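You operate a simulated robot arm through the tools that you are given. There is no shell and no other tool. Be economical: measure what you need, move in short steps, check, and stop when the job is done.

The job below is to be done with a simulated robot arm. You get a single attempt, and the scene is never put back.

JOB
Zero the counter and wind on 15 m by the crank.
Fine: open the end clamp before you wind and shut it after; the counter ends on 15 m.

The check looks at the end state, three seconds after you hand in, the way a careful person would. Anything else that was tipped, shoved, dropped, spilled or broken makes it a failure.

ROBOT AND FRAMES
A 6-joint arm with a two-finger parallel gripper, fixed in place. Base frame: the origin is at the foot of the arm, x ahead of it, y to its left, z up. Units: mm, rad, N and s.
Its first joint turns from -1.152 to 1.152 rad. Payload 2.7 kg.
The TCP is the grasp point between the finger pads, 23 mm short of the fingertips. In the tool frame z runs along the fingers and y along their closing line. The gripper opens to 94 mm. The fingers are 38 mm wide and 10 mm thick; the gripper's body (54 by 96 mm) begins 39 mm behind the TCP.
Orientation is that of the tool frame in the base frame, as a unit quaternion [w, x, y, z]. With the fingers straight down and closing along the base's y, the tool's x points along the base's -x, its y along +y and its z along -z.

CONTROLS
- The arm moves only by the tool step_arm. Its argument "rows" is a list of rows, each an object of numbers (a shift or turn left out is 0, a gripper value left out holds the last): "dx", "dy", "dz": the shift along the tool's x, y, z in mm; "wx", "wy", "wz": the turn, a rotation vector about the tool's x, y, z in degrees; "fingers": the opening, from 0 (shut) to 1 (fully open). In form: [{"dx": .., "dy": .., "dz": .., "wx": .., "wy": .., "wz": .., "fingers": ..}, ...]. A call has 1 to 12 rows; each row shifts and turns the commanded pose from where the row before left it, along the tool's axes as they then stand. Rows are played at 5 a second. More than 50 mm and 0.15 rad between two rows, or a gripper value outside its range, and nothing of the call is played. Where a pose cannot be reached the arm comes as near as it can. A force on the tool above 50 N (or 10 N above the force at the start of the call, whichever is more), or a blocked arm, ends the call early, and 0.2 s more pass. The fingers move at their own pace (about 45 mm/s each) and stop on an object; they squeeze with about 32 N. The grip force told is the motor's: it shows also when the fingers shut on nothing. Time passes only in rows, and 0.2 s behind the last, so rows that do not move let the fingers close. The reply holds the time, the measured pose of the TCP, the force on the tool along the base axes, the opening and the grip force, in the units named above and with some noise.
- Cameras (640 x 400 px; columns grow to the right, rows downward): "scene" is fixed at [73.3, -437.4, 1416.7]; the picture's right is [0.60, -0.80, 0.00], its down [-0.43, -0.32, -0.84] and it looks along [0.67, 0.51, -0.54] (base axes); focal length 214 px, centre (320, 200). "wrist" rides on the gripper at [86, 16, -74] in the tool frame; the picture's right is [-0.18, 0.98, 0.00], its down [-0.58, -0.11, -0.81] and it looks along [-0.79, -0.15, 0.59] (tool axes); focal length 243 px, centre (320, 200). There is no depth. A picture from a camera that has moved, and an enlarged one, comes with that camera's place and axes in the base frame and with its lens. The place of the scene camera against the robot may be out by one fixed shift of up to 25 mm in any direction.
- capture(camera): a new picture of that camera. It takes no simulated time.
- close_up(camera, box): a new picture of the part [left, top, right, bottom] of that camera's present view, enlarged. It takes no simulated time.
- finish_job(): hands the job in; it is judged then, once.

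Work in short steps. Places have to be worked out from the pictures, the camera data and where the tool is seen: move nearer, look again, correct. Check each grasp and each placing, and mend what went wrong. You have 120 turns and 64 pictures in all, those below and enlarged ones among them. Open the gripper and draw the arm clear of the work before you hand the job in, unless the task says otherwise; then end with one line.

The tools are called after "Request:" by a JSON object that holds its "method" and its "body". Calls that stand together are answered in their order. step_arm: Moves the arm, as the interface text tells. Its arguments: {"type":"object","properties":{"rows":{"type":"array"}},"required":["rows"]} The other tools are called the same way: capture (camera) takes a picture; close_up (camera, box) takes an enlarged picture of a part of a camera's view; finish_job () hands the job in.

At the start:

```text
time: 0.0
position: [284.7, 66.7, 1361.1]
tool_rot: [0.0, 0.0, 1.0, 0.001]
wrist_force: [-0.4, 0.4, 0.0]
finger_gap: 94.1
grip_force: 0.0
```

scene: 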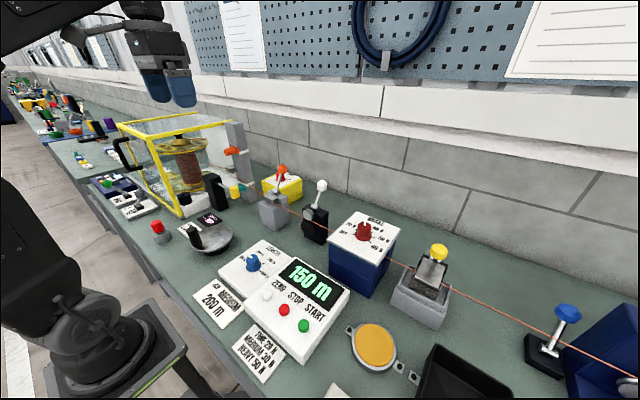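
wrist: 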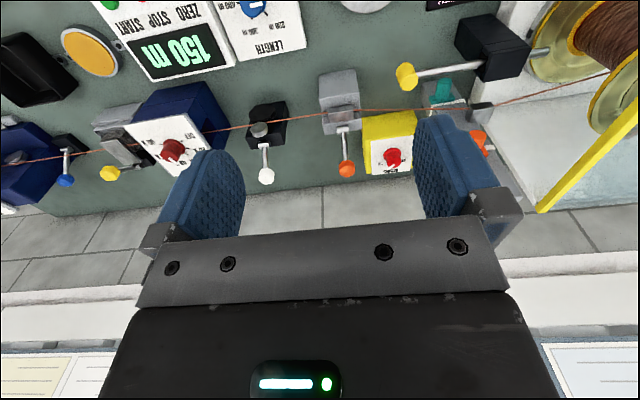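

The scene shows a wire-winding bench with many controls; I enlarge it to identify the counter, zero button, clamp and crank.

Request:
{"method": "close_up", "body": {"camera": "scene", "box": [200, 160, 360, 260]}}

Request:
{"method": "close_up", "body": {"camera": "scene", "box": [200, 230, 360, 390]}}

Request:
{"method": "close_up", "body": {"camera": "scene", "box": [80, 100, 260, 260]}}

Request:
{"method": "close_up", "body": {"camera": "scene", "box": [320, 200, 640, 400]}}

```text
4.00 times, centred on (280, 210) of scene
camera zoom: at [73.3, -437.4, 1416.7], right [0.6, -0.8, 0.0], down [-0.43, -0.32, -0.84], along [0.67, 0.51, -0.54], focal length 858 px, centre (480, 160)
```

zoom: 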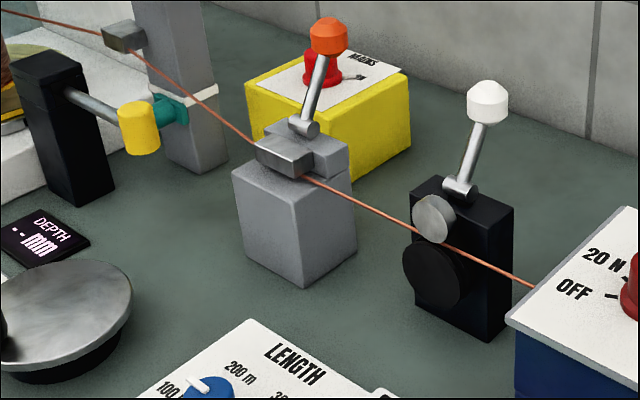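

```text
2.50 times, centred on (280, 310) of scene
camera zoom: at [73.3, -437.4, 1416.7], right [0.6, -0.8, 0.0], down [-0.43, -0.32, -0.84], along [0.67, 0.51, -0.54], focal length 536 px, centre (420, -75)
```

zoom: 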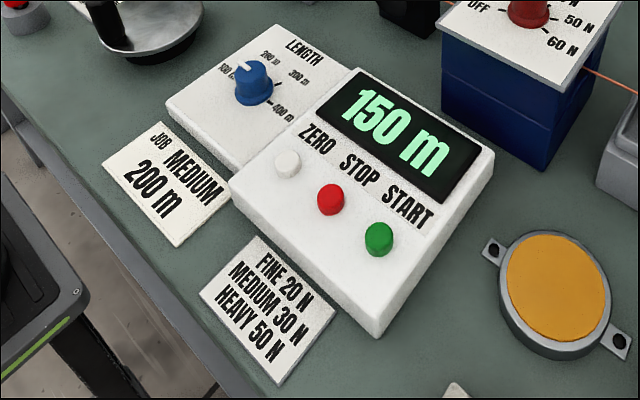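

```text
2.50 times, centred on (170, 180) of scene
camera zoom: at [73.3, -437.4, 1416.7], right [0.6, -0.8, 0.0], down [-0.43, -0.32, -0.84], along [0.67, 0.51, -0.54], focal length 536 px, centre (695, 250)
```

zoom: 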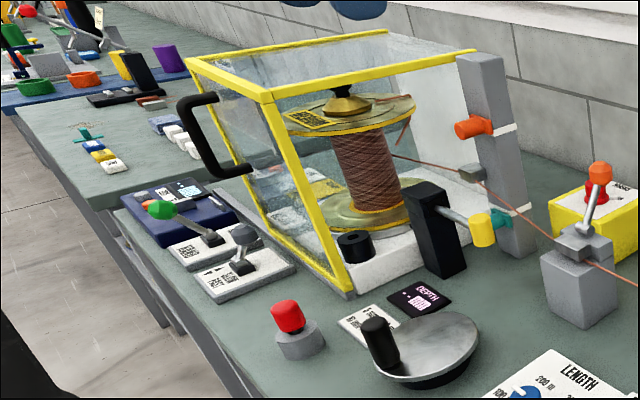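

```text
2.00 times, centred on (480, 300) of scene
camera zoom: at [73.3, -437.4, 1416.7], right [0.6, -0.8, 0.0], down [-0.43, -0.32, -0.84], along [0.67, 0.51, -0.54], focal length 429 px, centre (0, 0)
```

zoom: 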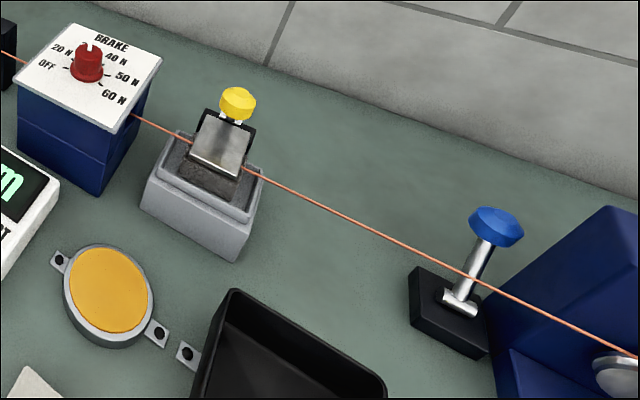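

I need better views from the wrist camera; I first enlarge what it sees now.

Request:
{"method": "close_up", "body": {"camera": "wrist", "box": [220, 0, 540, 200]}}

Request:
{"method": "step_arm", "body": {"rows": [{"dx": 30}, {"dx": 30}, {"dx": 20, "dz": -30}, {"dz": 0}]}}

```text
2.00 times, centred on (380, 100) of wrist
camera zoom: at [198.8, 81.9, 1435.0], right [0.18, 0.98, 0.0], down [0.58, -0.11, 0.81], along [0.79, -0.15, -0.59], focal length 485 px, centre (200, 400)
```

zoom: 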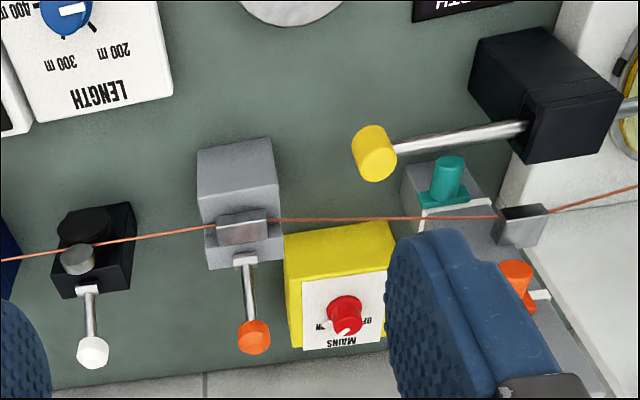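

```text
time: 1.0
position: [211.9, 68.2, 1357.2]
tool_rot: [0.001, -0.001, 1.0, 0.002]
wrist_force: [0.5, -0.2, 0.6]
finger_gap: 93.8
grip_force: 0.1
out of reach, approached as far as the arm can: row 3
```

Retracted as far as it goes; now tilting the tool so that the camera looks more downward.

Request:
{"method": "step_arm", "body": {"rows": [{"wy": 8}, {"wy": 8}, {"wy": 8}, {"wy": 6}, {"dz": 0}]}}

Request:
{"method": "capture", "body": {"camera": "wrist"}}

```text
time: 2.2
position: [219.8, 84.4, 1228.5]
tool_rot: [-0.258, 0.0, 0.966, 0.001]
wrist_force: [0.8, 0.6, 0.1]
finger_gap: 93.9
grip_force: 0.1
out of reach, approached as far as the arm can: row 1, 2, 3, 4
```

```text
56 pictures are left
camera wrist: at [181.8, 101.2, 1336.0], right [0.16, 0.98, -0.09], down [0.91, -0.11, 0.41], along [0.39, -0.15, -0.91], focal length 243 px, centre (320, 200)
```

wrist: 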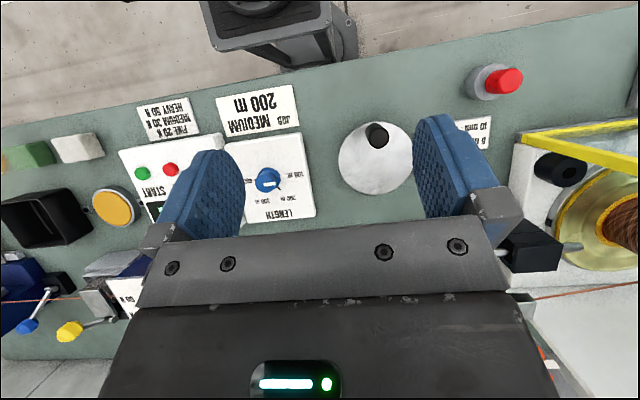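

The disc with the black handle looks like a crank; I enlarge it and then look from other places.

Request:
{"method": "close_up", "body": {"camera": "wrist", "box": [320, 50, 640, 250]}}

Request:
{"method": "close_up", "body": {"camera": "wrist", "box": [0, 70, 320, 270]}}

```text
2.00 times, centred on (480, 150) of wrist
camera zoom: at [181.8, 101.2, 1336.0], right [0.16, 0.98, -0.09], down [0.91, -0.11, 0.41], along [0.39, -0.15, -0.91], focal length 485 px, centre (0, 300)
```

zoom: 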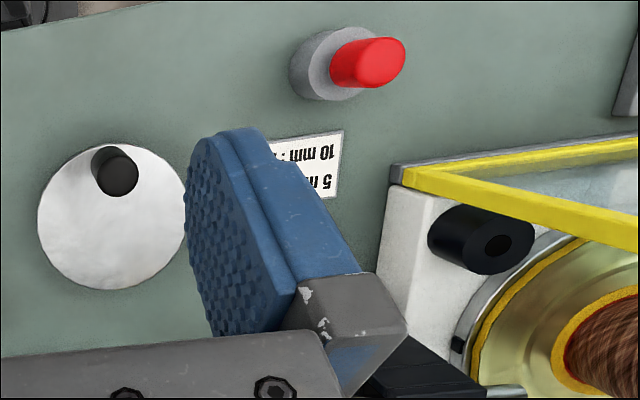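

```text
2.00 times, centred on (160, 170) of wrist
camera zoom: at [181.8, 101.2, 1336.0], right [0.16, 0.98, -0.09], down [0.91, -0.11, 0.41], along [0.39, -0.15, -0.91], focal length 485 px, centre (640, 260)
```

zoom: 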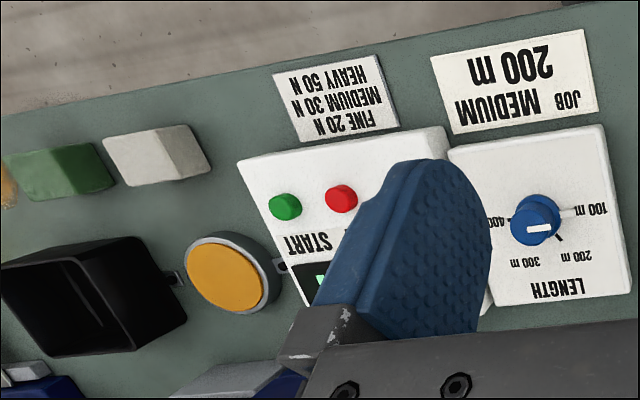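

A card lies beside the crank; I read it from the scene camera.

Request:
{"method": "close_up", "body": {"camera": "scene", "box": [140, 190, 240, 260]}}

Request:
{"method": "close_up", "body": {"camera": "wrist", "box": [440, 100, 520, 150]}}

```text
5.71 times, centred on (190, 225) of scene
camera zoom: at [73.3, -437.4, 1416.7], right [0.6, -0.8, 0.0], down [-0.43, -0.32, -0.84], along [0.67, 0.51, -0.54], focal length 1226 px, centre (1063, 57)
```

zoom: 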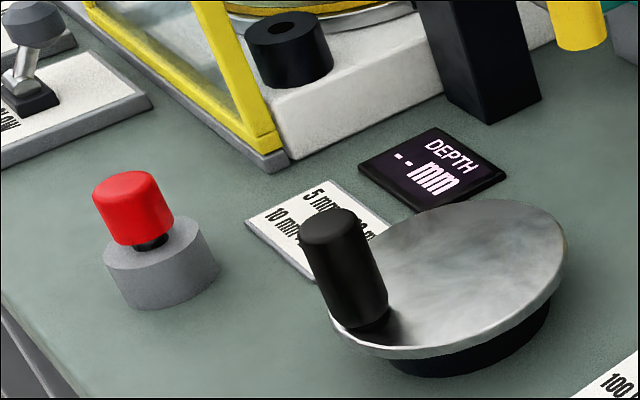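

```text
8.00 times, centred on (480, 125) of wrist
camera zoom: at [181.8, 101.2, 1336.0], right [0.16, 0.98, -0.09], down [0.91, -0.11, 0.41], along [0.39, -0.15, -0.91], focal length 1941 px, centre (-960, 800)
```

zoom: 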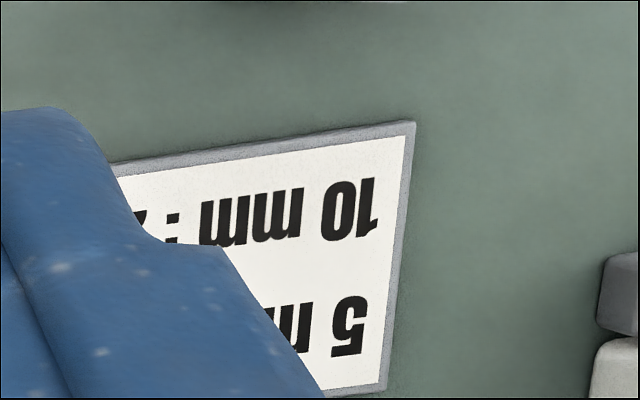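

The DEPTH gauge plunger is separate. I now untilt and go to the right to look at the other wire devices (yellow and blue levers).

Request:
{"method": "step_arm", "body": {"rows": [{"wy": -8, "fingers": 0}, {"wy": -8}, {"wy": -8}, {"wy": -6}, {"dz": -40}, {"dy": -45}, {"dy": -45}, {"dy": -45}, {"dy": -45}, {"dy": -40}, {"dx": -20}, {"dx": 0}]}}

Request:
{"method": "capture", "body": {"camera": "wrist"}}

```text
time: 4.8
position: [240.7, -135.6, 1267.3]
tool_rot: [-0.001, 0.0, 1.0, 0.001]
wrist_force: [0.3, 1.3, 0.5]
finger_gap: 0.0
grip_force: 32.0
```

```text
51 pictures are left
camera wrist: at [152.0, -119.1, 1341.8], right [0.18, 0.98, 0.0], down [0.58, -0.11, 0.81], along [0.79, -0.15, -0.59], focal length 243 px, centre (320, 200)
```

wrist: 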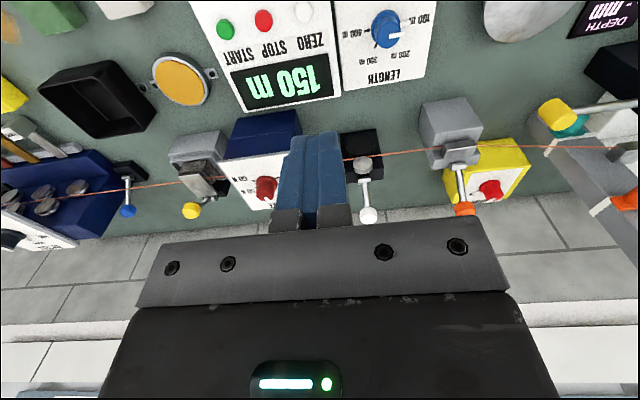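

Request:
{"method": "close_up", "body": {"camera": "wrist", "box": [0, 60, 300, 250]}}

Request:
{"method": "close_up", "body": {"camera": "wrist", "box": [320, 60, 640, 260]}}

```text
2.11 times, centred on (150, 155) of wrist
camera zoom: at [152.0, -119.1, 1341.8], right [0.18, 0.98, 0.0], down [0.58, -0.11, 0.81], along [0.79, -0.15, -0.59], focal length 511 px, centre (678, 295)
```

zoom: 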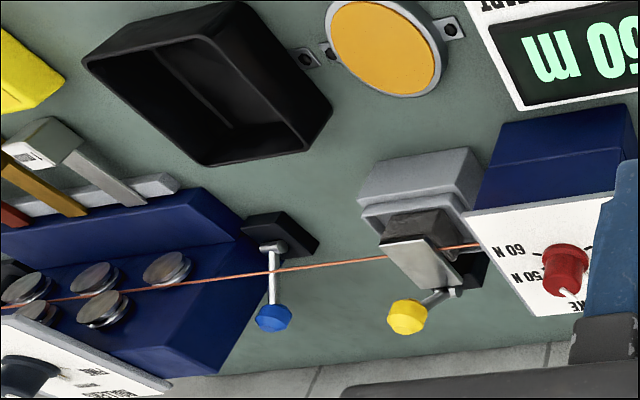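

```text
2.00 times, centred on (480, 160) of wrist
camera zoom: at [152.0, -119.1, 1341.8], right [0.18, 0.98, 0.0], down [0.58, -0.11, 0.81], along [0.79, -0.15, -0.59], focal length 485 px, centre (0, 280)
```

zoom: 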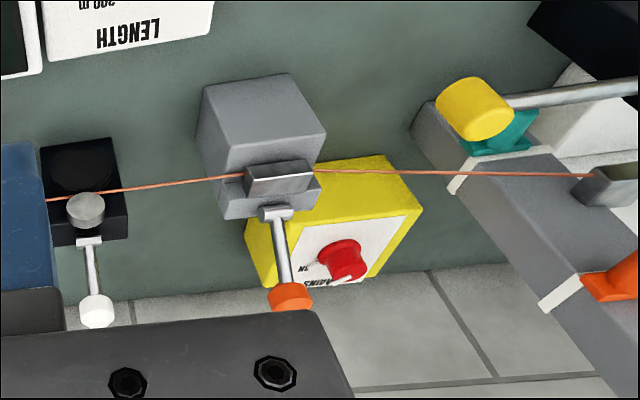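

Orange knob triangulates to about (551, 68, 1099), white to (555, -101, 1091). I zoom in on the orange clamp and on the white roller lever and yellow lever from the scene camera to judge mechanism and state.

Request:
{"method": "close_up", "body": {"camera": "scene", "box": [250, 155, 314, 235]}}

Request:
{"method": "close_up", "body": {"camera": "scene", "box": [380, 235, 470, 335]}}

```text
5.00 times, centred on (282, 195) of scene
camera zoom: at [73.3, -437.4, 1416.7], right [0.6, -0.8, 0.0], down [-0.43, -0.32, -0.84], along [0.67, 0.51, -0.54], focal length 1072 px, centre (510, 225)
```

zoom: 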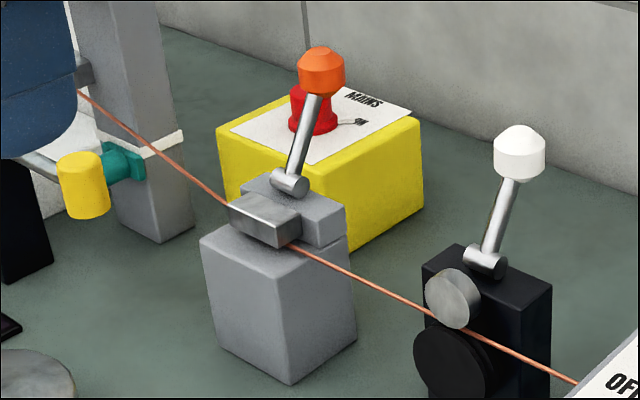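

```text
4.00 times, centred on (425, 285) of scene
camera zoom: at [73.3, -437.4, 1416.7], right [0.6, -0.8, 0.0], down [-0.43, -0.32, -0.84], along [0.67, 0.51, -0.54], focal length 858 px, centre (-100, -140)
```

zoom: 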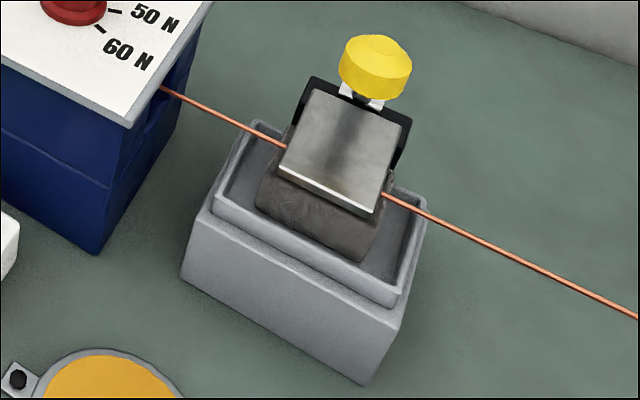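

Orange lever's jaw plate presses the wire onto the block: that is the end clamp, shut now, lever leaning toward the wall. I move above the orange knob with the fingers half open.

Request:
{"method": "step_arm", "body": {"rows": [{"dx": -39, "dy": 25, "fingers": 0.6}, {"dx": -39, "dy": 25}, {"dx": -39, "dy": 26}, {"dx": -39, "dy": 26}, {"dx": -39, "dy": 25, "dz": 20}, {"dx": -39, "dy": 26, "dz": 20}, {"dx": -39, "dy": 25, "dz": 20}, {"dx": -37, "dy": 26, "dz": 20}, {"dz": 0}, {"dz": 0}]}}

Request:
{"method": "capture", "body": {"camera": "wrist"}}

Request:
{"method": "capture", "body": {"camera": "scene"}}

```text
refused: row 5 steps farther than a row can; nothing moved
```

```text
46 pictures are left
camera wrist: at [152.0, -119.1, 1341.8], right [0.18, 0.98, 0.0], down [0.58, -0.11, 0.81], along [0.79, -0.15, -0.59], focal length 243 px, centre (320, 200)
```

wrist: 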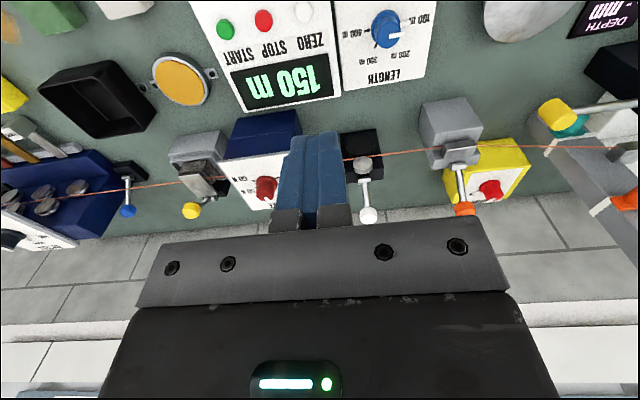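

```text
45 pictures are left
```

scene: 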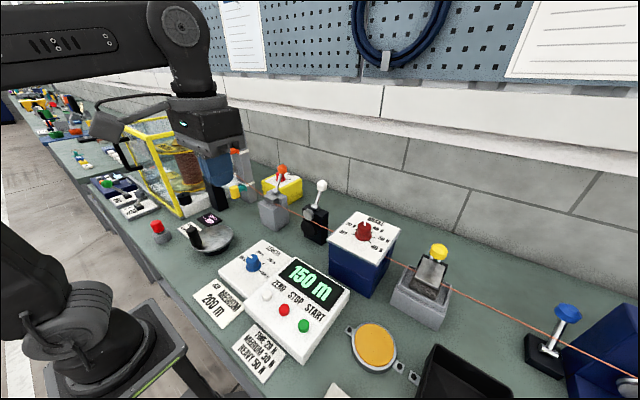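

The call was refused for step length; I repeat with smaller steps.

Request:
{"method": "step_arm", "body": {"rows": [{"dx": -39, "dy": 25, "fingers": 0.6}, {"dx": -39, "dy": 25}, {"dx": -39, "dy": 26}, {"dx": -39, "dy": 26}, {"dx": -39, "dy": 25}, {"dx": -39, "dy": 26}, {"dx": -39, "dy": 25}, {"dx": -37, "dy": 26}, {"dz": 40}, {"dz": 40}, {"dz": 0}]}}

Request:
{"method": "capture", "body": {"camera": "wrist"}}

Request:
{"method": "close_up", "body": {"camera": "scene", "box": [220, 120, 348, 230]}}

```text
time: 7.2
position: [517.8, 57.5, 1167.9]
tool_rot: [0.001, 0.0, 1.0, 0.001]
wrist_force: [0.5, 0.3, 0.5]
finger_gap: 56.4
grip_force: 0.1
out of reach, approached as far as the arm can: row 7, 8
```

```text
44 pictures are left
camera wrist: at [429.9, 74.1, 1243.0], right [0.18, 0.98, 0.0], down [0.58, -0.11, 0.81], along [0.79, -0.15, -0.59], focal length 243 px, centre (320, 200)
```

wrist: 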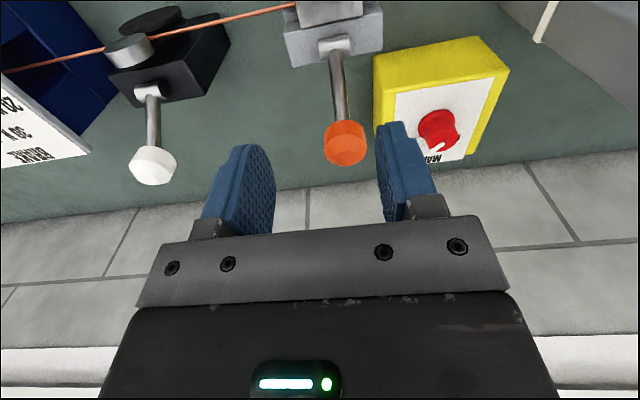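

```text
3.64 times, centred on (284, 175) of scene
camera zoom: at [73.3, -437.4, 1416.7], right [0.6, -0.8, 0.0], down [-0.43, -0.32, -0.84], along [0.67, 0.51, -0.54], focal length 780 px, centre (451, 291)
```

zoom: 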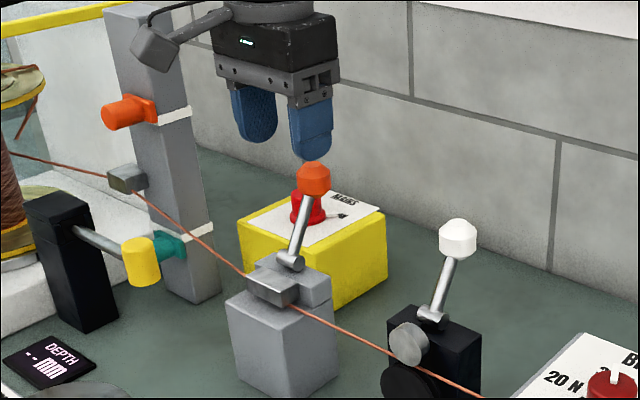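

Knob is at about (552, 69, 1099). I go forward over it while descending a little.

Request:
{"method": "step_arm", "body": {"rows": [{"dz": 14, "dy": 11}, {"dx": -17}, {"dx": -17}, {"dz": 0}]}}

Request:
{"method": "capture", "body": {"camera": "wrist"}}

```text
time: 8.2
position: [551.2, 68.9, 1156.1]
tool_rot: [0.001, 0.0, 1.0, 0.0]
wrist_force: [0.7, -0.3, -0.1]
finger_gap: 56.4
grip_force: 0.0
```

```text
42 pictures are left
camera wrist: at [464.4, 85.2, 1229.9], right [0.18, 0.98, 0.0], down [0.58, -0.11, 0.81], along [0.79, -0.15, -0.59], focal length 243 px, centre (320, 200)
```

wrist: 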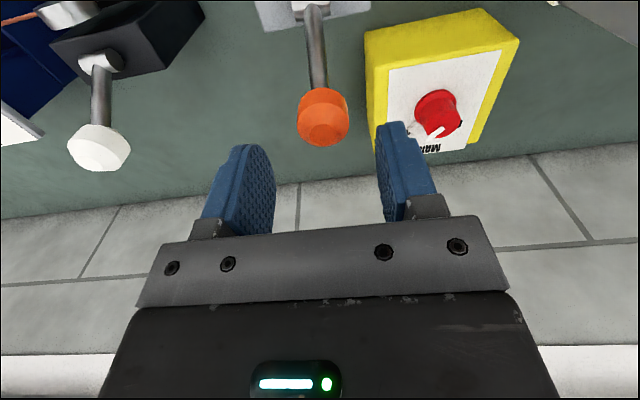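

Knob is well between the fingers (about (554, 70)). Descend 54 mm and close gently around it.

Request:
{"method": "step_arm", "body": {"rows": [{"dz": 27, "dy": 1, "dx": -2}, {"dz": 27}, {"dz": 0, "fingers": 0.15}, {"dz": 0}, {"dz": 0}, {"dz": 0}]}}

Request:
{"method": "close_up", "body": {"camera": "scene", "box": [220, 120, 348, 230]}}

```text
time: 9.6
position: [554.7, 69.6, 1101.8]
tool_rot: [0.0, 0.0, 1.0, 0.0]
wrist_force: [1.7, 0.3, -1.5]
finger_gap: 31.5
grip_force: 45.1
```

```text
3.64 times, centred on (284, 175) of scene
camera zoom: at [73.4, -437.4, 1416.7], right [0.6, -0.8, 0.0], down [-0.43, -0.32, -0.84], along [0.67, 0.51, -0.54], focal length 780 px, centre (451, 291)
```

zoom: 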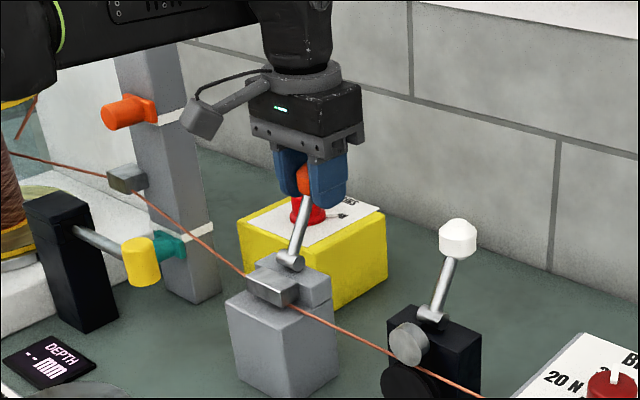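

Gripped (31.5 mm). I try a short move on the arc toward the robot and watch the force.

Request:
{"method": "step_arm", "body": {"rows": [{"dx": 3.5, "dz": -2}, {"dx": 3.5, "dz": -1.5}, {"dz": 0}]}}

```text
time: 10.4
position: [548.0, 69.5, 1105.0]
tool_rot: [0.0, -0.001, 1.0, 0.0]
wrist_force: [12.0, -3.0, -11.1]
finger_gap: 31.3
grip_force: 45.1
```

Moderate resistance (12 N); continue a little.

Request:
{"method": "step_arm", "body": {"rows": [{"dx": 3.5, "dz": -1.5}, {"dx": 3.5, "dz": -1.5}, {"dz": 0}]}}

Request:
{"method": "close_up", "body": {"camera": "scene", "box": [220, 120, 348, 230]}}

```text
time: 11.2
position: [540.5, 69.8, 1108.7]
tool_rot: [0.002, -0.001, 1.0, 0.001]
wrist_force: [13.2, -5.4, -7.2]
finger_gap: 31.3
grip_force: 44.9
```

```text
3.64 times, centred on (284, 175) of scene
camera zoom: at [73.8, -437.6, 1416.6], right [0.6, -0.8, 0.0], down [-0.43, -0.32, -0.84], along [0.67, 0.51, -0.54], focal length 780 px, centre (451, 291)
```

zoom: 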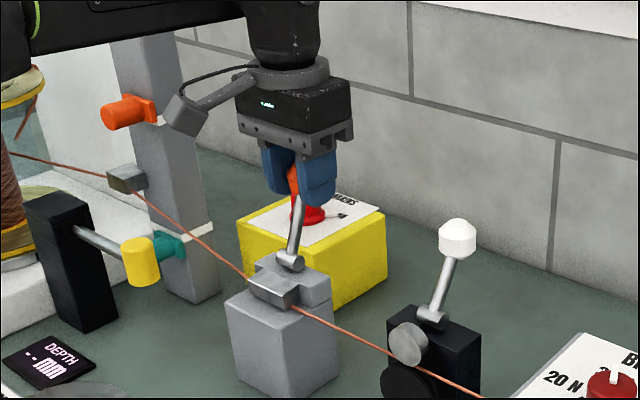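

The lever turns; I go on along the arc.

Request:
{"method": "step_arm", "body": {"rows": [{"dx": 3.5, "dz": -1.2}, {"dx": 3.5, "dz": -0.9}, {"dx": 3.5, "dz": -0.7}, {"dx": 3.5, "dz": -0.5}, {"dx": 3.5, "dz": -0.4}, {"dx": 3.5, "dz": -0.2}, {"dz": 0}]}}

Request:
{"method": "close_up", "body": {"camera": "scene", "box": [220, 120, 348, 230]}}

```text
time: 12.8
position: [520.7, 71.1, 1113.6]
tool_rot: [0.004, 0.0, 1.0, 0.001]
wrist_force: [16.1, -12.2, 9.5]
finger_gap: 31.3
grip_force: 44.7
```

```text
3.64 times, centred on (284, 175) of scene
camera zoom: at [73.6, -437.8, 1416.6], right [0.6, -0.8, 0.0], down [-0.43, -0.32, -0.84], along [0.67, 0.51, -0.54], focal length 780 px, centre (451, 291)
```

zoom: 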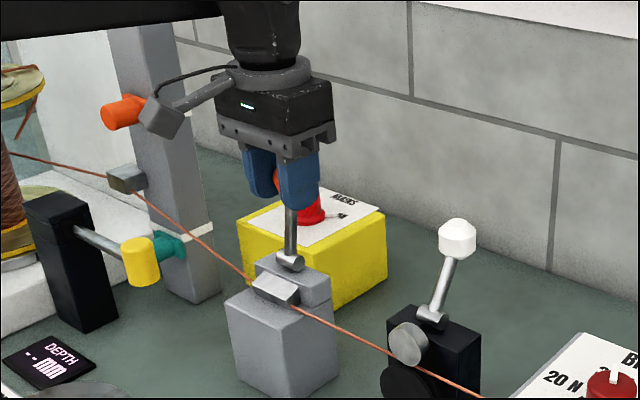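

The jaw is lifting: this direction opens it. I continue, easing y by a couple of millimetres as the side force suggests.

Request:
{"method": "step_arm", "body": {"rows": [{"dx": 3, "dy": -1, "dz": -0.5}, {"dx": 3.5, "dy": -0.5, "dz": -0.3}, {"dx": 3.5, "dy": -0.3}, {"dx": 3.5, "dy": -0.3}, {"dz": 0}]}}

Request:
{"method": "step_arm", "body": {"rows": [{"dx": 3.5, "dz": 0.4}, {"dx": 3.5, "dz": 0.6}, {"dx": 3.5, "dz": 0.8}, {"dx": 3.5, "dz": 1}, {"dz": 0}]}}

Request:
{"method": "close_up", "body": {"camera": "scene", "box": [220, 120, 348, 230]}}

```text
time: 14.0
position: [505.5, 69.0, 1112.2]
tool_rot: [0.001, 0.0, 1.0, 0.002]
wrist_force: [14.4, 7.0, 6.5]
finger_gap: 31.3
grip_force: 45.0
```

```text
time: 15.2
position: [491.1, 68.1, 1111.6]
tool_rot: [0.004, 0.0, 1.0, 0.001]
wrist_force: [11.1, 13.2, 12.9]
finger_gap: 31.1
grip_force: 44.3
```

```text
3.64 times, centred on (284, 175) of scene
camera zoom: at [73.4, -437.0, 1416.9], right [0.6, -0.8, 0.0], down [-0.43, -0.32, -0.84], along [0.67, 0.51, -0.54], focal length 780 px, centre (451, 291)
```

zoom: 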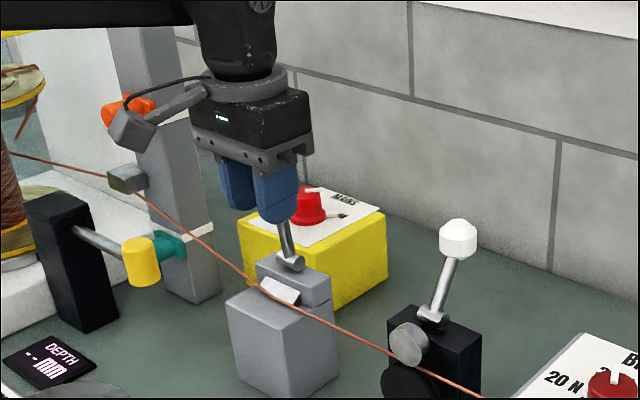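

The jaw is well up; lever now leans to the robot. I continue toward its end stop in small steps.

Request:
{"method": "step_arm", "body": {"rows": [{"dx": 3.5, "dz": 0.6, "dy": 1}, {"dx": 3.5, "dz": 1.2, "dy": 0.5}, {"dx": 3.5, "dz": 1.4}, {"dz": 0}]}}

Request:
{"method": "step_arm", "body": {"rows": [{"dx": 3.3, "dz": 1.4}, {"dx": 3.3, "dz": 1.6}, {"dx": 3.2, "dz": 1.7}, {"dz": 0}]}}

Request:
{"method": "close_up", "body": {"camera": "scene", "box": [220, 120, 348, 230]}}

```text
time: 16.2
position: [482.1, 69.8, 1109.1]
tool_rot: [0.002, 0.0, 1.0, -0.001]
wrist_force: [12.9, 0.0, 10.9]
finger_gap: 31.0
grip_force: 44.9
```

```text
time: 17.2
position: [471.0, 70.6, 1104.8]
tool_rot: [0.002, 0.001, 1.0, 0.0]
wrist_force: [8.8, -2.8, 16.1]
finger_gap: 31.2
grip_force: 45.1
```

```text
3.64 times, centred on (284, 175) of scene
camera zoom: at [73.3, -437.5, 1416.7], right [0.6, -0.8, 0.0], down [-0.43, -0.32, -0.84], along [0.67, 0.51, -0.54], focal length 780 px, centre (451, 291)
```

zoom: 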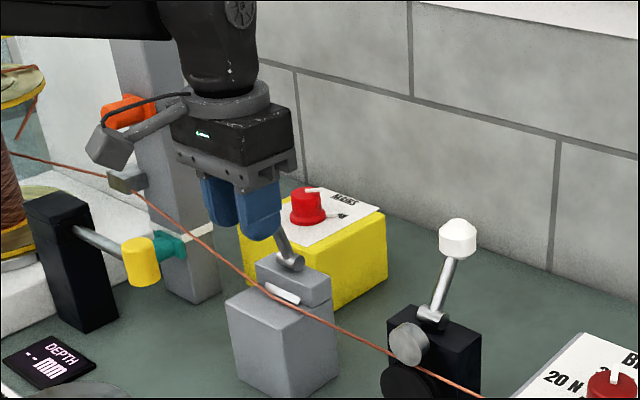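

Still no stop; one more small portion of arc.

Request:
{"method": "step_arm", "body": {"rows": [{"dx": 3.1, "dz": 1.9}, {"dx": 3.0, "dz": 2.0}, {"dz": 0}]}}

Request:
{"method": "step_arm", "body": {"rows": [{"dx": 3.0, "dz": 2.1}, {"dx": 2.9, "dz": 2.2}, {"dz": 0}]}}

```text
time: 18.0
position: [465.8, 70.1, 1100.5]
tool_rot: [0.003, 0.0, 1.0, 0.001]
wrist_force: [5.5, -5.8, 20.4]
finger_gap: 31.0
grip_force: 44.8
```

```text
time: 18.8
position: [458.9, 70.4, 1096.3]
tool_rot: [0.003, 0.0, 1.0, 0.001]
wrist_force: [6.3, -6.4, 19.0]
finger_gap: 31.3
grip_force: 45.2
```

Resistance stays friction-like; I continue a little further looking for the stop.

Request:
{"method": "step_arm", "body": {"rows": [{"dx": 2.6, "dz": 2.4}, {"dx": 2.6, "dz": 2.5}, {"dx": 2.5, "dz": 2.5}, {"dz": 0}]}}

Request:
{"method": "close_up", "body": {"camera": "scene", "box": [220, 120, 348, 230]}}

```text
time: 19.8
position: [452.3, 71.0, 1088.3]
tool_rot: [0.002, 0.0, 1.0, 0.002]
wrist_force: [5.2, -6.0, 22.7]
finger_gap: 31.0
grip_force: 44.7
```

```text
3.64 times, centred on (284, 175) of scene
camera zoom: at [73.1, -437.6, 1416.7], right [0.6, -0.8, 0.0], down [-0.43, -0.32, -0.84], along [0.67, 0.51, -0.54], focal length 780 px, centre (451, 291)
```

zoom: 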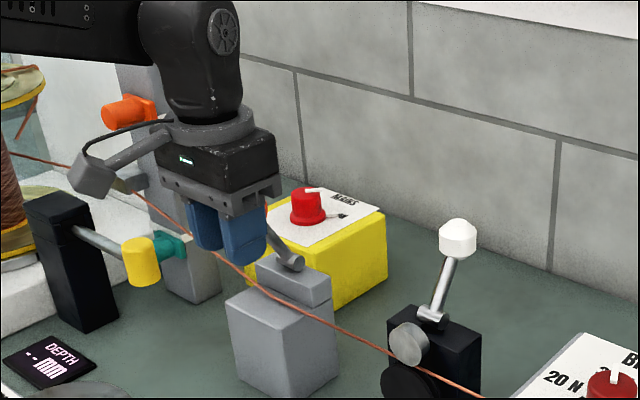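

Jaw is now fully off the wire (lever about 50° toward the robot). I release, rise and inspect.

Request:
{"method": "step_arm", "body": {"rows": [{"fingers": 0.6}, {"dz": 0}, {"dz": 0}, {"dz": -30}, {"dz": -30}, {"dx": 30, "dz": -20}, {"dx": 30, "dz": -20}, {"dx": 30}, {"dz": 0}]}}

Request:
{"method": "capture", "body": {"camera": "wrist"}}

Request:
{"method": "close_up", "body": {"camera": "scene", "box": [220, 120, 348, 230]}}

```text
time: 21.8
position: [360.2, 70.4, 1186.8]
tool_rot: [-0.001, 0.0, 1.0, -0.001]
wrist_force: [0.9, 0.6, -0.5]
finger_gap: 56.6
grip_force: 0.1
```

```text
35 pictures are left
camera wrist: at [273.0, 87.0, 1261.5], right [0.18, 0.98, 0.0], down [0.58, -0.11, 0.81], along [0.79, -0.15, -0.59], focal length 243 px, centre (320, 200)
```

wrist: 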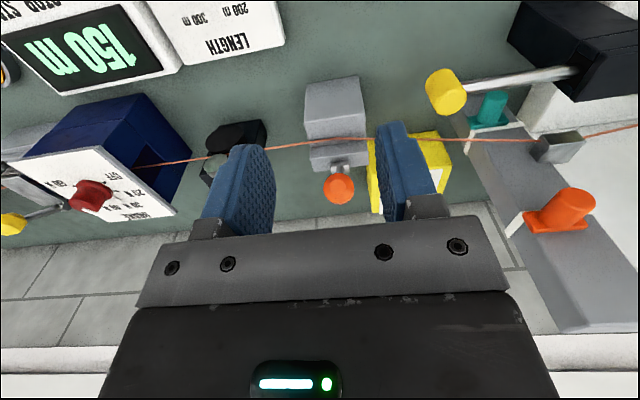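

```text
3.64 times, centred on (284, 175) of scene
camera zoom: at [73.3, -437.4, 1416.7], right [0.6, -0.8, 0.0], down [-0.43, -0.32, -0.84], along [0.67, 0.51, -0.54], focal length 780 px, centre (451, 291)
```

zoom: 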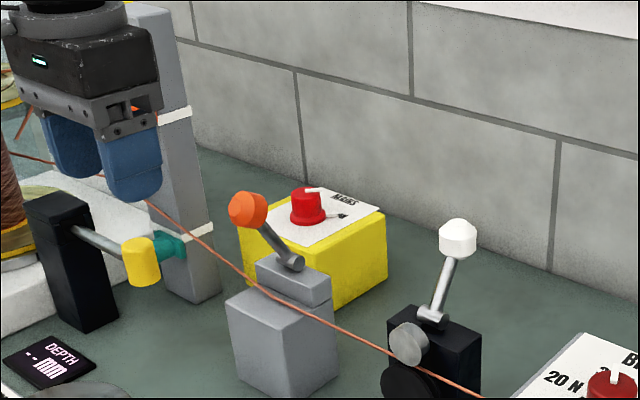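

The clamp is open and the lever stays. Next ZERO at about (244, -155): I close the fingers and move above, then look.

Request:
{"method": "step_arm", "body": {"rows": [{"dx": 22, "dy": -40, "fingers": 0}, {"dx": 22, "dy": -40}, {"dx": 22, "dy": -40}, {"dx": 22, "dy": -40}, {"dx": 24, "dy": -40}, {"dy": -25}, {"dz": 40}, {"dz": 30}, {"dz": 0}]}}

Request:
{"method": "capture", "body": {"camera": "wrist"}}

Request:
{"method": "close_up", "body": {"camera": "scene", "box": [210, 230, 360, 330]}}

```text
time: 23.8
position: [250.4, -154.9, 1116.5]
tool_rot: [0.001, 0.0, 1.0, 0.001]
wrist_force: [-0.9, 0.5, 0.1]
finger_gap: 0.0
grip_force: 32.0
```

```text
33 pictures are left
camera wrist: at [162.9, -138.5, 1190.4], right [0.18, 0.98, 0.0], down [0.58, -0.11, 0.81], along [0.79, -0.15, -0.59], focal length 243 px, centre (320, 200)
```

wrist: 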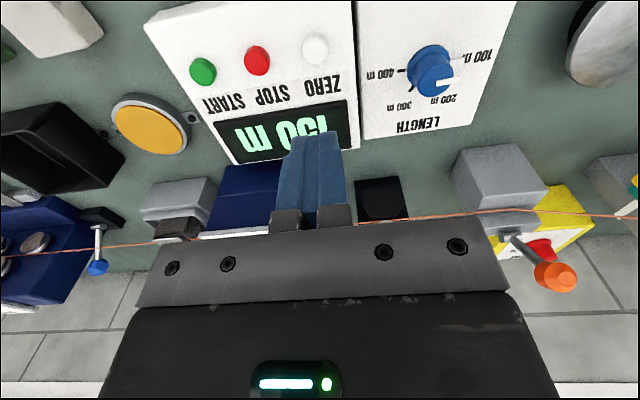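

```text
4.00 times, centred on (285, 280) of scene
camera zoom: at [73.3, -437.4, 1416.7], right [0.6, -0.8, 0.0], down [-0.43, -0.32, -0.84], along [0.67, 0.51, -0.54], focal length 858 px, centre (460, -120)
```

zoom: 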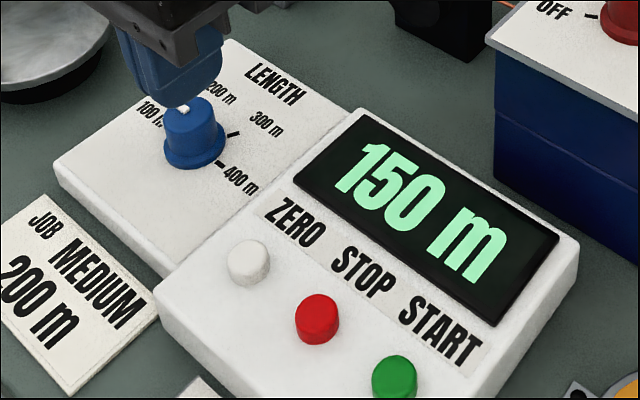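

ZERO is around (240, -156). I align and descend to about 15–20 mm above it, then look.

Request:
{"method": "step_arm", "body": {"rows": [{"dx": 10, "dy": -1}, {"dz": 40}, {"dz": 36}, {"dz": 0}]}}

Request:
{"method": "close_up", "body": {"camera": "scene", "box": [210, 230, 360, 330]}}

Request:
{"method": "capture", "body": {"camera": "wrist"}}

```text
time: 24.8
position: [239.2, -155.2, 1040.1]
tool_rot: [0.001, 0.0, 1.0, 0.0]
wrist_force: [0.1, 1.4, 1.0]
finger_gap: 0.0
grip_force: 32.1
```

```text
4.00 times, centred on (285, 280) of scene
camera zoom: at [73.3, -437.4, 1416.7], right [0.6, -0.8, 0.0], down [-0.43, -0.32, -0.84], along [0.67, 0.51, -0.54], focal length 858 px, centre (460, -120)
```

zoom: 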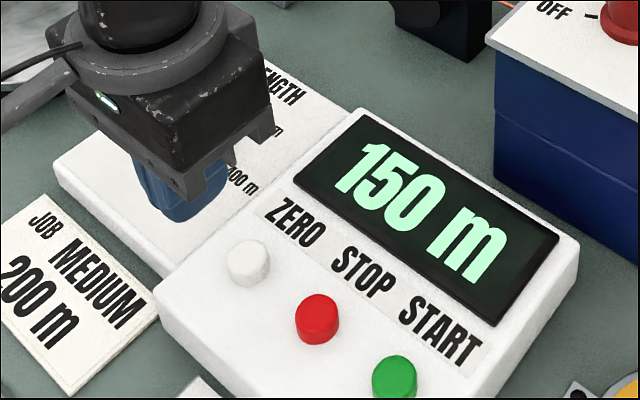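

```text
30 pictures are left
camera wrist: at [152.9, -138.0, 1115.0], right [0.18, 0.98, 0.0], down [0.58, -0.11, 0.81], along [0.79, -0.15, -0.59], focal length 243 px, centre (320, 200)
```

wrist: 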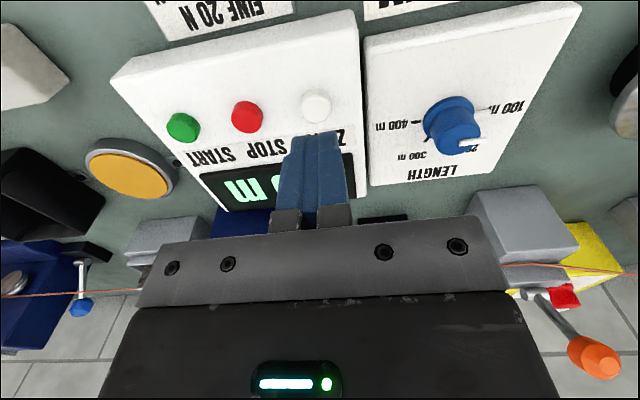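

Comparing the three wrist views, ZERO triangulates lower and farther than I assumed: about (257, -160, 950). I shift forward, descend some and look again.

Request:
{"method": "step_arm", "body": {"rows": [{"dx": -17, "dy": -5}, {"dz": 18}, {"dz": 15}, {"dz": 0}]}}

Request:
{"method": "capture", "body": {"camera": "wrist"}}

Request:
{"method": "close_up", "body": {"camera": "scene", "box": [210, 230, 360, 330]}}

```text
time: 25.8
position: [255.7, -159.7, 1008.7]
tool_rot: [0.0, -0.001, 1.0, 0.001]
wrist_force: [-0.2, -0.5, 0.3]
finger_gap: 0.0
grip_force: 32.6
```

```text
29 pictures are left
camera wrist: at [169.0, -142.9, 1082.8], right [0.18, 0.98, 0.0], down [0.58, -0.11, 0.81], along [0.79, -0.15, -0.59], focal length 243 px, centre (320, 200)
```

wrist: 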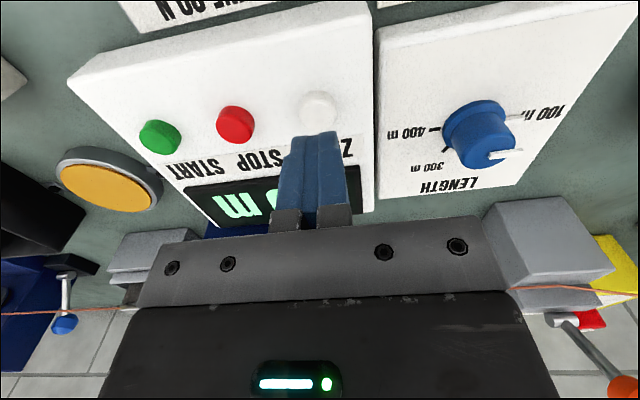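

```text
4.00 times, centred on (285, 280) of scene
camera zoom: at [73.3, -437.4, 1416.7], right [0.6, -0.8, 0.0], down [-0.43, -0.32, -0.84], along [0.67, 0.51, -0.54], focal length 858 px, centre (460, -120)
```

zoom: 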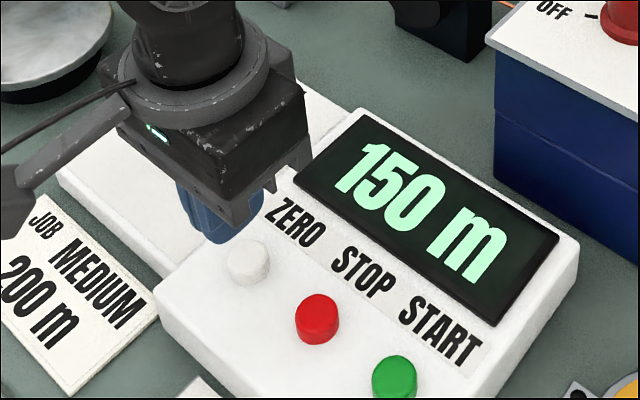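

ZERO lies on a line from (244, z 966) to (254, z 951), so it is within the fingertip footprint. I descend in small steps, watching the force.

Request:
{"method": "step_arm", "body": {"rows": [{"dx": 4, "dz": 5}, {"dz": 5}, {"dz": 3}, {"dz": 0}]}}

Request:
{"method": "capture", "body": {"camera": "wrist"}}

```text
time: 26.8
position: [251.6, -160.9, 993.9]
tool_rot: [0.0, 0.0, 1.0, 0.001]
wrist_force: [0.3, 0.4, -0.4]
finger_gap: 0.0
grip_force: 31.8
```

```text
27 pictures are left
camera wrist: at [164.9, -144.8, 1068.5], right [0.18, 0.98, 0.0], down [0.58, -0.11, 0.81], along [0.79, -0.15, -0.59], focal length 243 px, centre (320, 200)
```

wrist: 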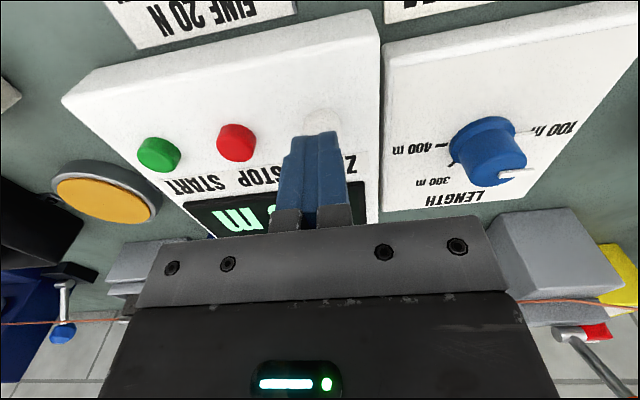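

Still aligned; keep descending in small steps.

Request:
{"method": "step_arm", "body": {"rows": [{"dz": 4, "dx": 3, "dy": 2}, {"dz": 4}, {"dz": 0}]}}

Request:
{"method": "step_arm", "body": {"rows": [{"dz": 3}, {"dz": 2}, {"dz": 0}]}}

```text
time: 27.6
position: [248.7, -158.5, 986.3]
tool_rot: [0.0, 0.0, 1.0, 0.001]
wrist_force: [-1.0, 0.4, -0.4]
finger_gap: 0.1
grip_force: 31.5
```

```text
time: 28.4
position: [248.8, -157.8, 980.6]
tool_rot: [0.001, 0.0, 1.0, 0.0]
wrist_force: [-0.6, -0.3, 0.5]
finger_gap: 0.0
grip_force: 32.1
```

Tips at about z 958, no contact yet; continue.

Request:
{"method": "step_arm", "body": {"rows": [{"dz": 2}, {"dz": 2}, {"dz": 0}]}}

Request:
{"method": "close_up", "body": {"camera": "scene", "box": [210, 230, 360, 330]}}

```text
time: 29.2
position: [249.8, -158.1, 978.5]
tool_rot: [0.0, 0.0, 1.0, 0.001]
wrist_force: [0.4, 0.6, -0.7]
finger_gap: 0.0
grip_force: 32.5
```

```text
4.00 times, centred on (285, 280) of scene
camera zoom: at [73.3, -437.4, 1416.7], right [0.6, -0.8, 0.0], down [-0.43, -0.32, -0.84], along [0.67, 0.51, -0.54], focal length 858 px, centre (460, -120)
```

zoom: 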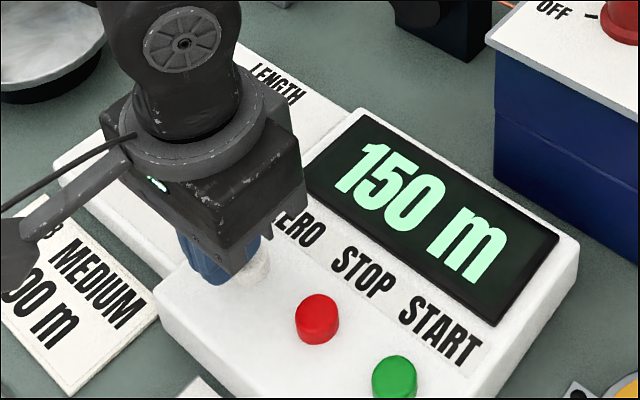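

Fingertips appear beside the button (toward the robot). I look with the wrist camera.

Request:
{"method": "close_up", "body": {"camera": "wrist", "box": [220, 60, 420, 185]}}

Request:
{"method": "close_up", "body": {"camera": "scene", "box": [240, 270, 300, 320]}}

```text
3.20 times, centred on (320, 122) of wrist
camera zoom: at [162.7, -141.8, 1051.8], right [0.18, 0.98, 0.0], down [0.58, -0.11, 0.81], along [0.79, -0.15, -0.59], focal length 776 px, centre (320, 448)
```

zoom: 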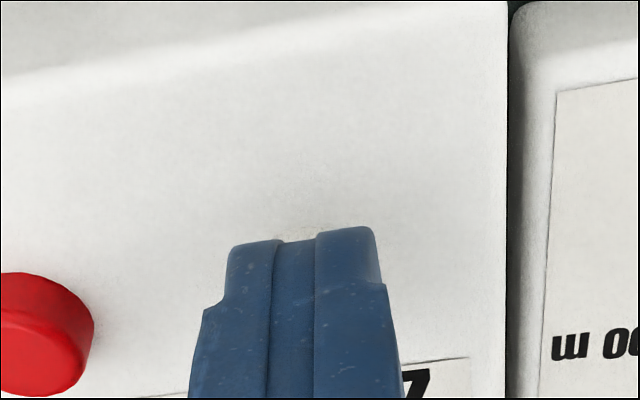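

```text
8.00 times, centred on (270, 295) of scene
camera zoom: at [73.3, -437.4, 1416.7], right [0.6, -0.8, 0.0], down [-0.43, -0.32, -0.84], along [0.67, 0.51, -0.54], focal length 1716 px, centre (720, -560)
```

zoom: 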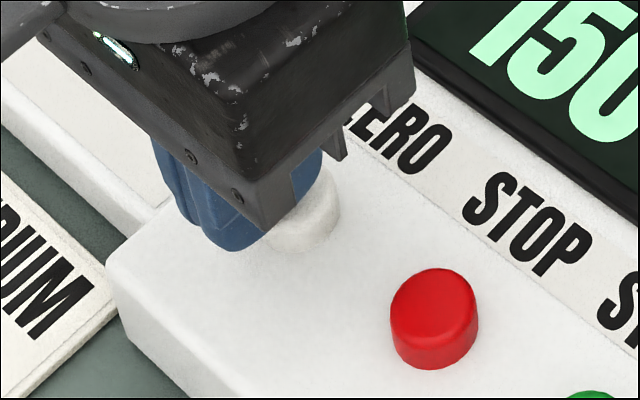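

The button lies farther forward (+x) and lower than the tips. I rise 12 mm, go forward 16 mm and look.

Request:
{"method": "step_arm", "body": {"rows": [{"dz": -12}, {"dx": -16}, {"dz": 0}]}}

Request:
{"method": "close_up", "body": {"camera": "scene", "box": [240, 270, 300, 320]}}

```text
time: 30.0
position: [266.0, -158.9, 990.0]
tool_rot: [0.0, 0.0, 1.0, 0.001]
wrist_force: [-0.3, -0.3, 0.6]
finger_gap: 0.0
grip_force: 31.7
```

```text
8.00 times, centred on (270, 295) of scene
camera zoom: at [73.3, -437.4, 1416.7], right [0.6, -0.8, 0.0], down [-0.43, -0.32, -0.84], along [0.67, 0.51, -0.54], focal length 1716 px, centre (720, -560)
```

zoom: 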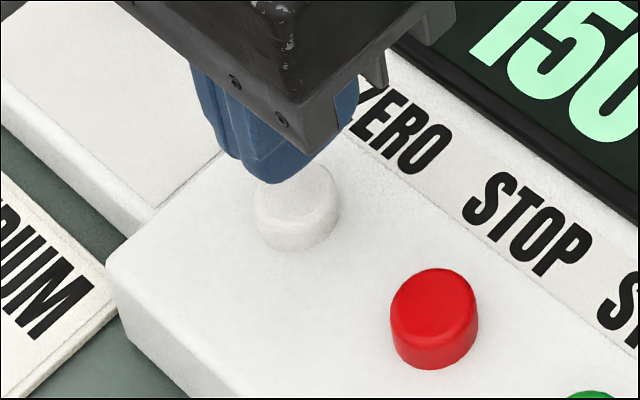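

Tips need about 8–10 mm more forward and slightly right; then press down in small steps.

Request:
{"method": "step_arm", "body": {"rows": [{"dx": -9, "dy": -2}, {"dz": 5}, {"dz": 3}, {"dz": 0}]}}

Request:
{"method": "step_arm", "body": {"rows": [{"dz": 2}, {"dz": 2}, {"dz": 1}, {"dz": 0}]}}

Request:
{"method": "close_up", "body": {"camera": "scene", "box": [240, 240, 340, 320]}}

```text
time: 31.0
position: [273.7, -161.0, 982.4]
tool_rot: [-0.001, 0.0, 1.0, 0.001]
wrist_force: [0.2, 0.6, 0.6]
finger_gap: 0.2
grip_force: 32.4
```

```text
time: 32.0
position: [273.5, -160.1, 977.9]
tool_rot: [0.001, 0.001, 1.0, 0.001]
wrist_force: [-0.8, 0.0, -0.5]
finger_gap: 0.0
grip_force: 32.1
```

```text
5.00 times, centred on (290, 280) of scene
camera zoom: at [73.3, -437.4, 1416.7], right [0.6, -0.8, 0.0], down [-0.43, -0.32, -0.84], along [0.67, 0.51, -0.54], focal length 1072 px, centre (470, -200)
```

zoom: 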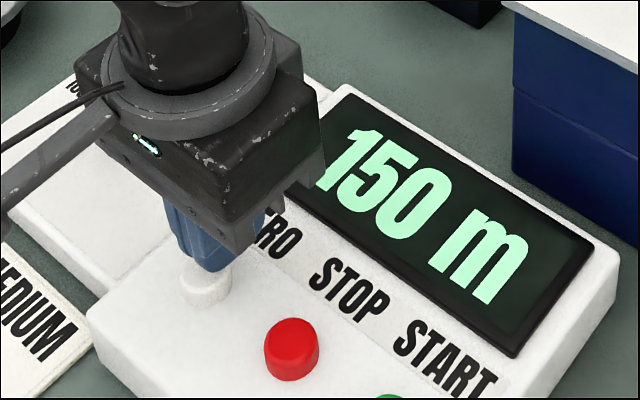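

Tips look right above the button now, a few mm to go. Continue pressing in 1.5 mm steps.

Request:
{"method": "step_arm", "body": {"rows": [{"dz": 2, "dx": 2}, {"dz": 2}, {"dz": 1}, {"dz": 0}]}}

Request:
{"method": "step_arm", "body": {"rows": [{"dz": 2}, {"dz": 1.5}, {"dz": 0}]}}

Request:
{"method": "close_up", "body": {"camera": "scene", "box": [240, 240, 340, 320]}}

```text
time: 33.0
position: [272.7, -160.9, 971.7]
tool_rot: [0.0, 0.0, 1.0, 0.001]
wrist_force: [-1.3, 0.7, 1.4]
finger_gap: 0.1
grip_force: 31.2
```

```text
time: 33.8
position: [272.6, -160.4, 967.5]
tool_rot: [0.0, 0.0, 1.0, 0.0]
wrist_force: [-1.2, 0.6, 5.0]
finger_gap: 0.0
grip_force: 32.3
```

```text
5.00 times, centred on (290, 280) of scene
camera zoom: at [73.2, -437.4, 1416.8], right [0.6, -0.8, 0.0], down [-0.43, -0.32, -0.84], along [0.67, 0.51, -0.54], focal length 1072 px, centre (470, -200)
```

zoom: 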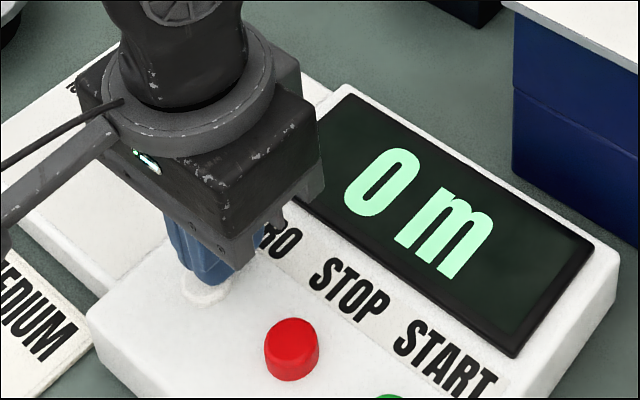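

Counter shows 0 m. I rise and move above the crank (about (285, 138)) and look.

Request:
{"method": "step_arm", "body": {"rows": [{"dz": -40}, {"dz": -40}, {"dz": -45}, {"dy": 48, "fingers": 0.6}, {"dy": 48}, {"dy": 48}, {"dy": 48}, {"dy": 48}, {"dy": 48}, {"dx": 10}, {"dz": 0}]}}

Request:
{"method": "capture", "body": {"camera": "wrist"}}

Request:
{"method": "capture", "body": {"camera": "scene"}}

```text
time: 36.2
position: [263.1, 127.6, 1093.0]
tool_rot: [-0.001, 0.0, 1.0, 0.001]
wrist_force: [-0.1, 0.0, 0.1]
finger_gap: 56.6
grip_force: 0.2
```

```text
20 pictures are left
camera wrist: at [175.3, 144.7, 1166.4], right [0.18, 0.98, 0.0], down [0.58, -0.11, 0.81], along [0.79, -0.15, -0.59], focal length 243 px, centre (320, 200)
```

wrist: 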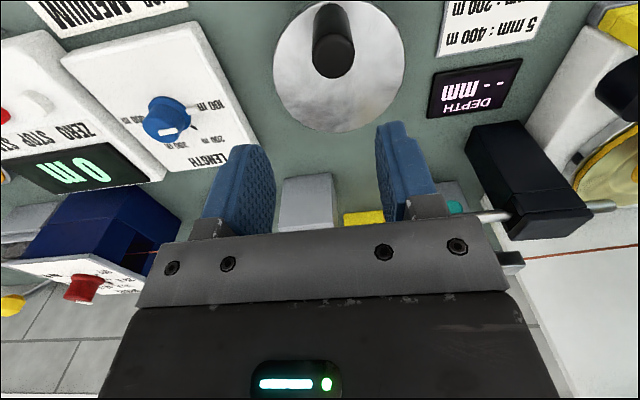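

```text
19 pictures are left
```

scene: 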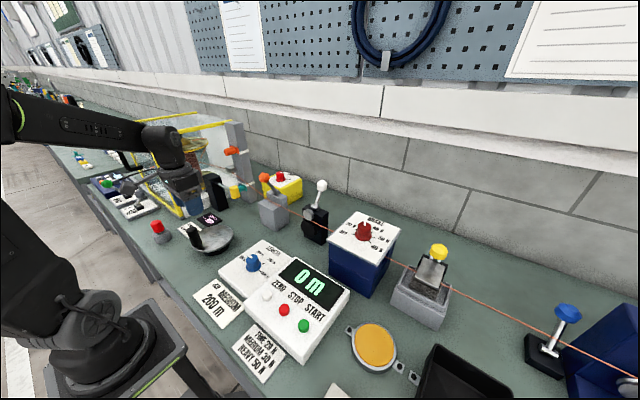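

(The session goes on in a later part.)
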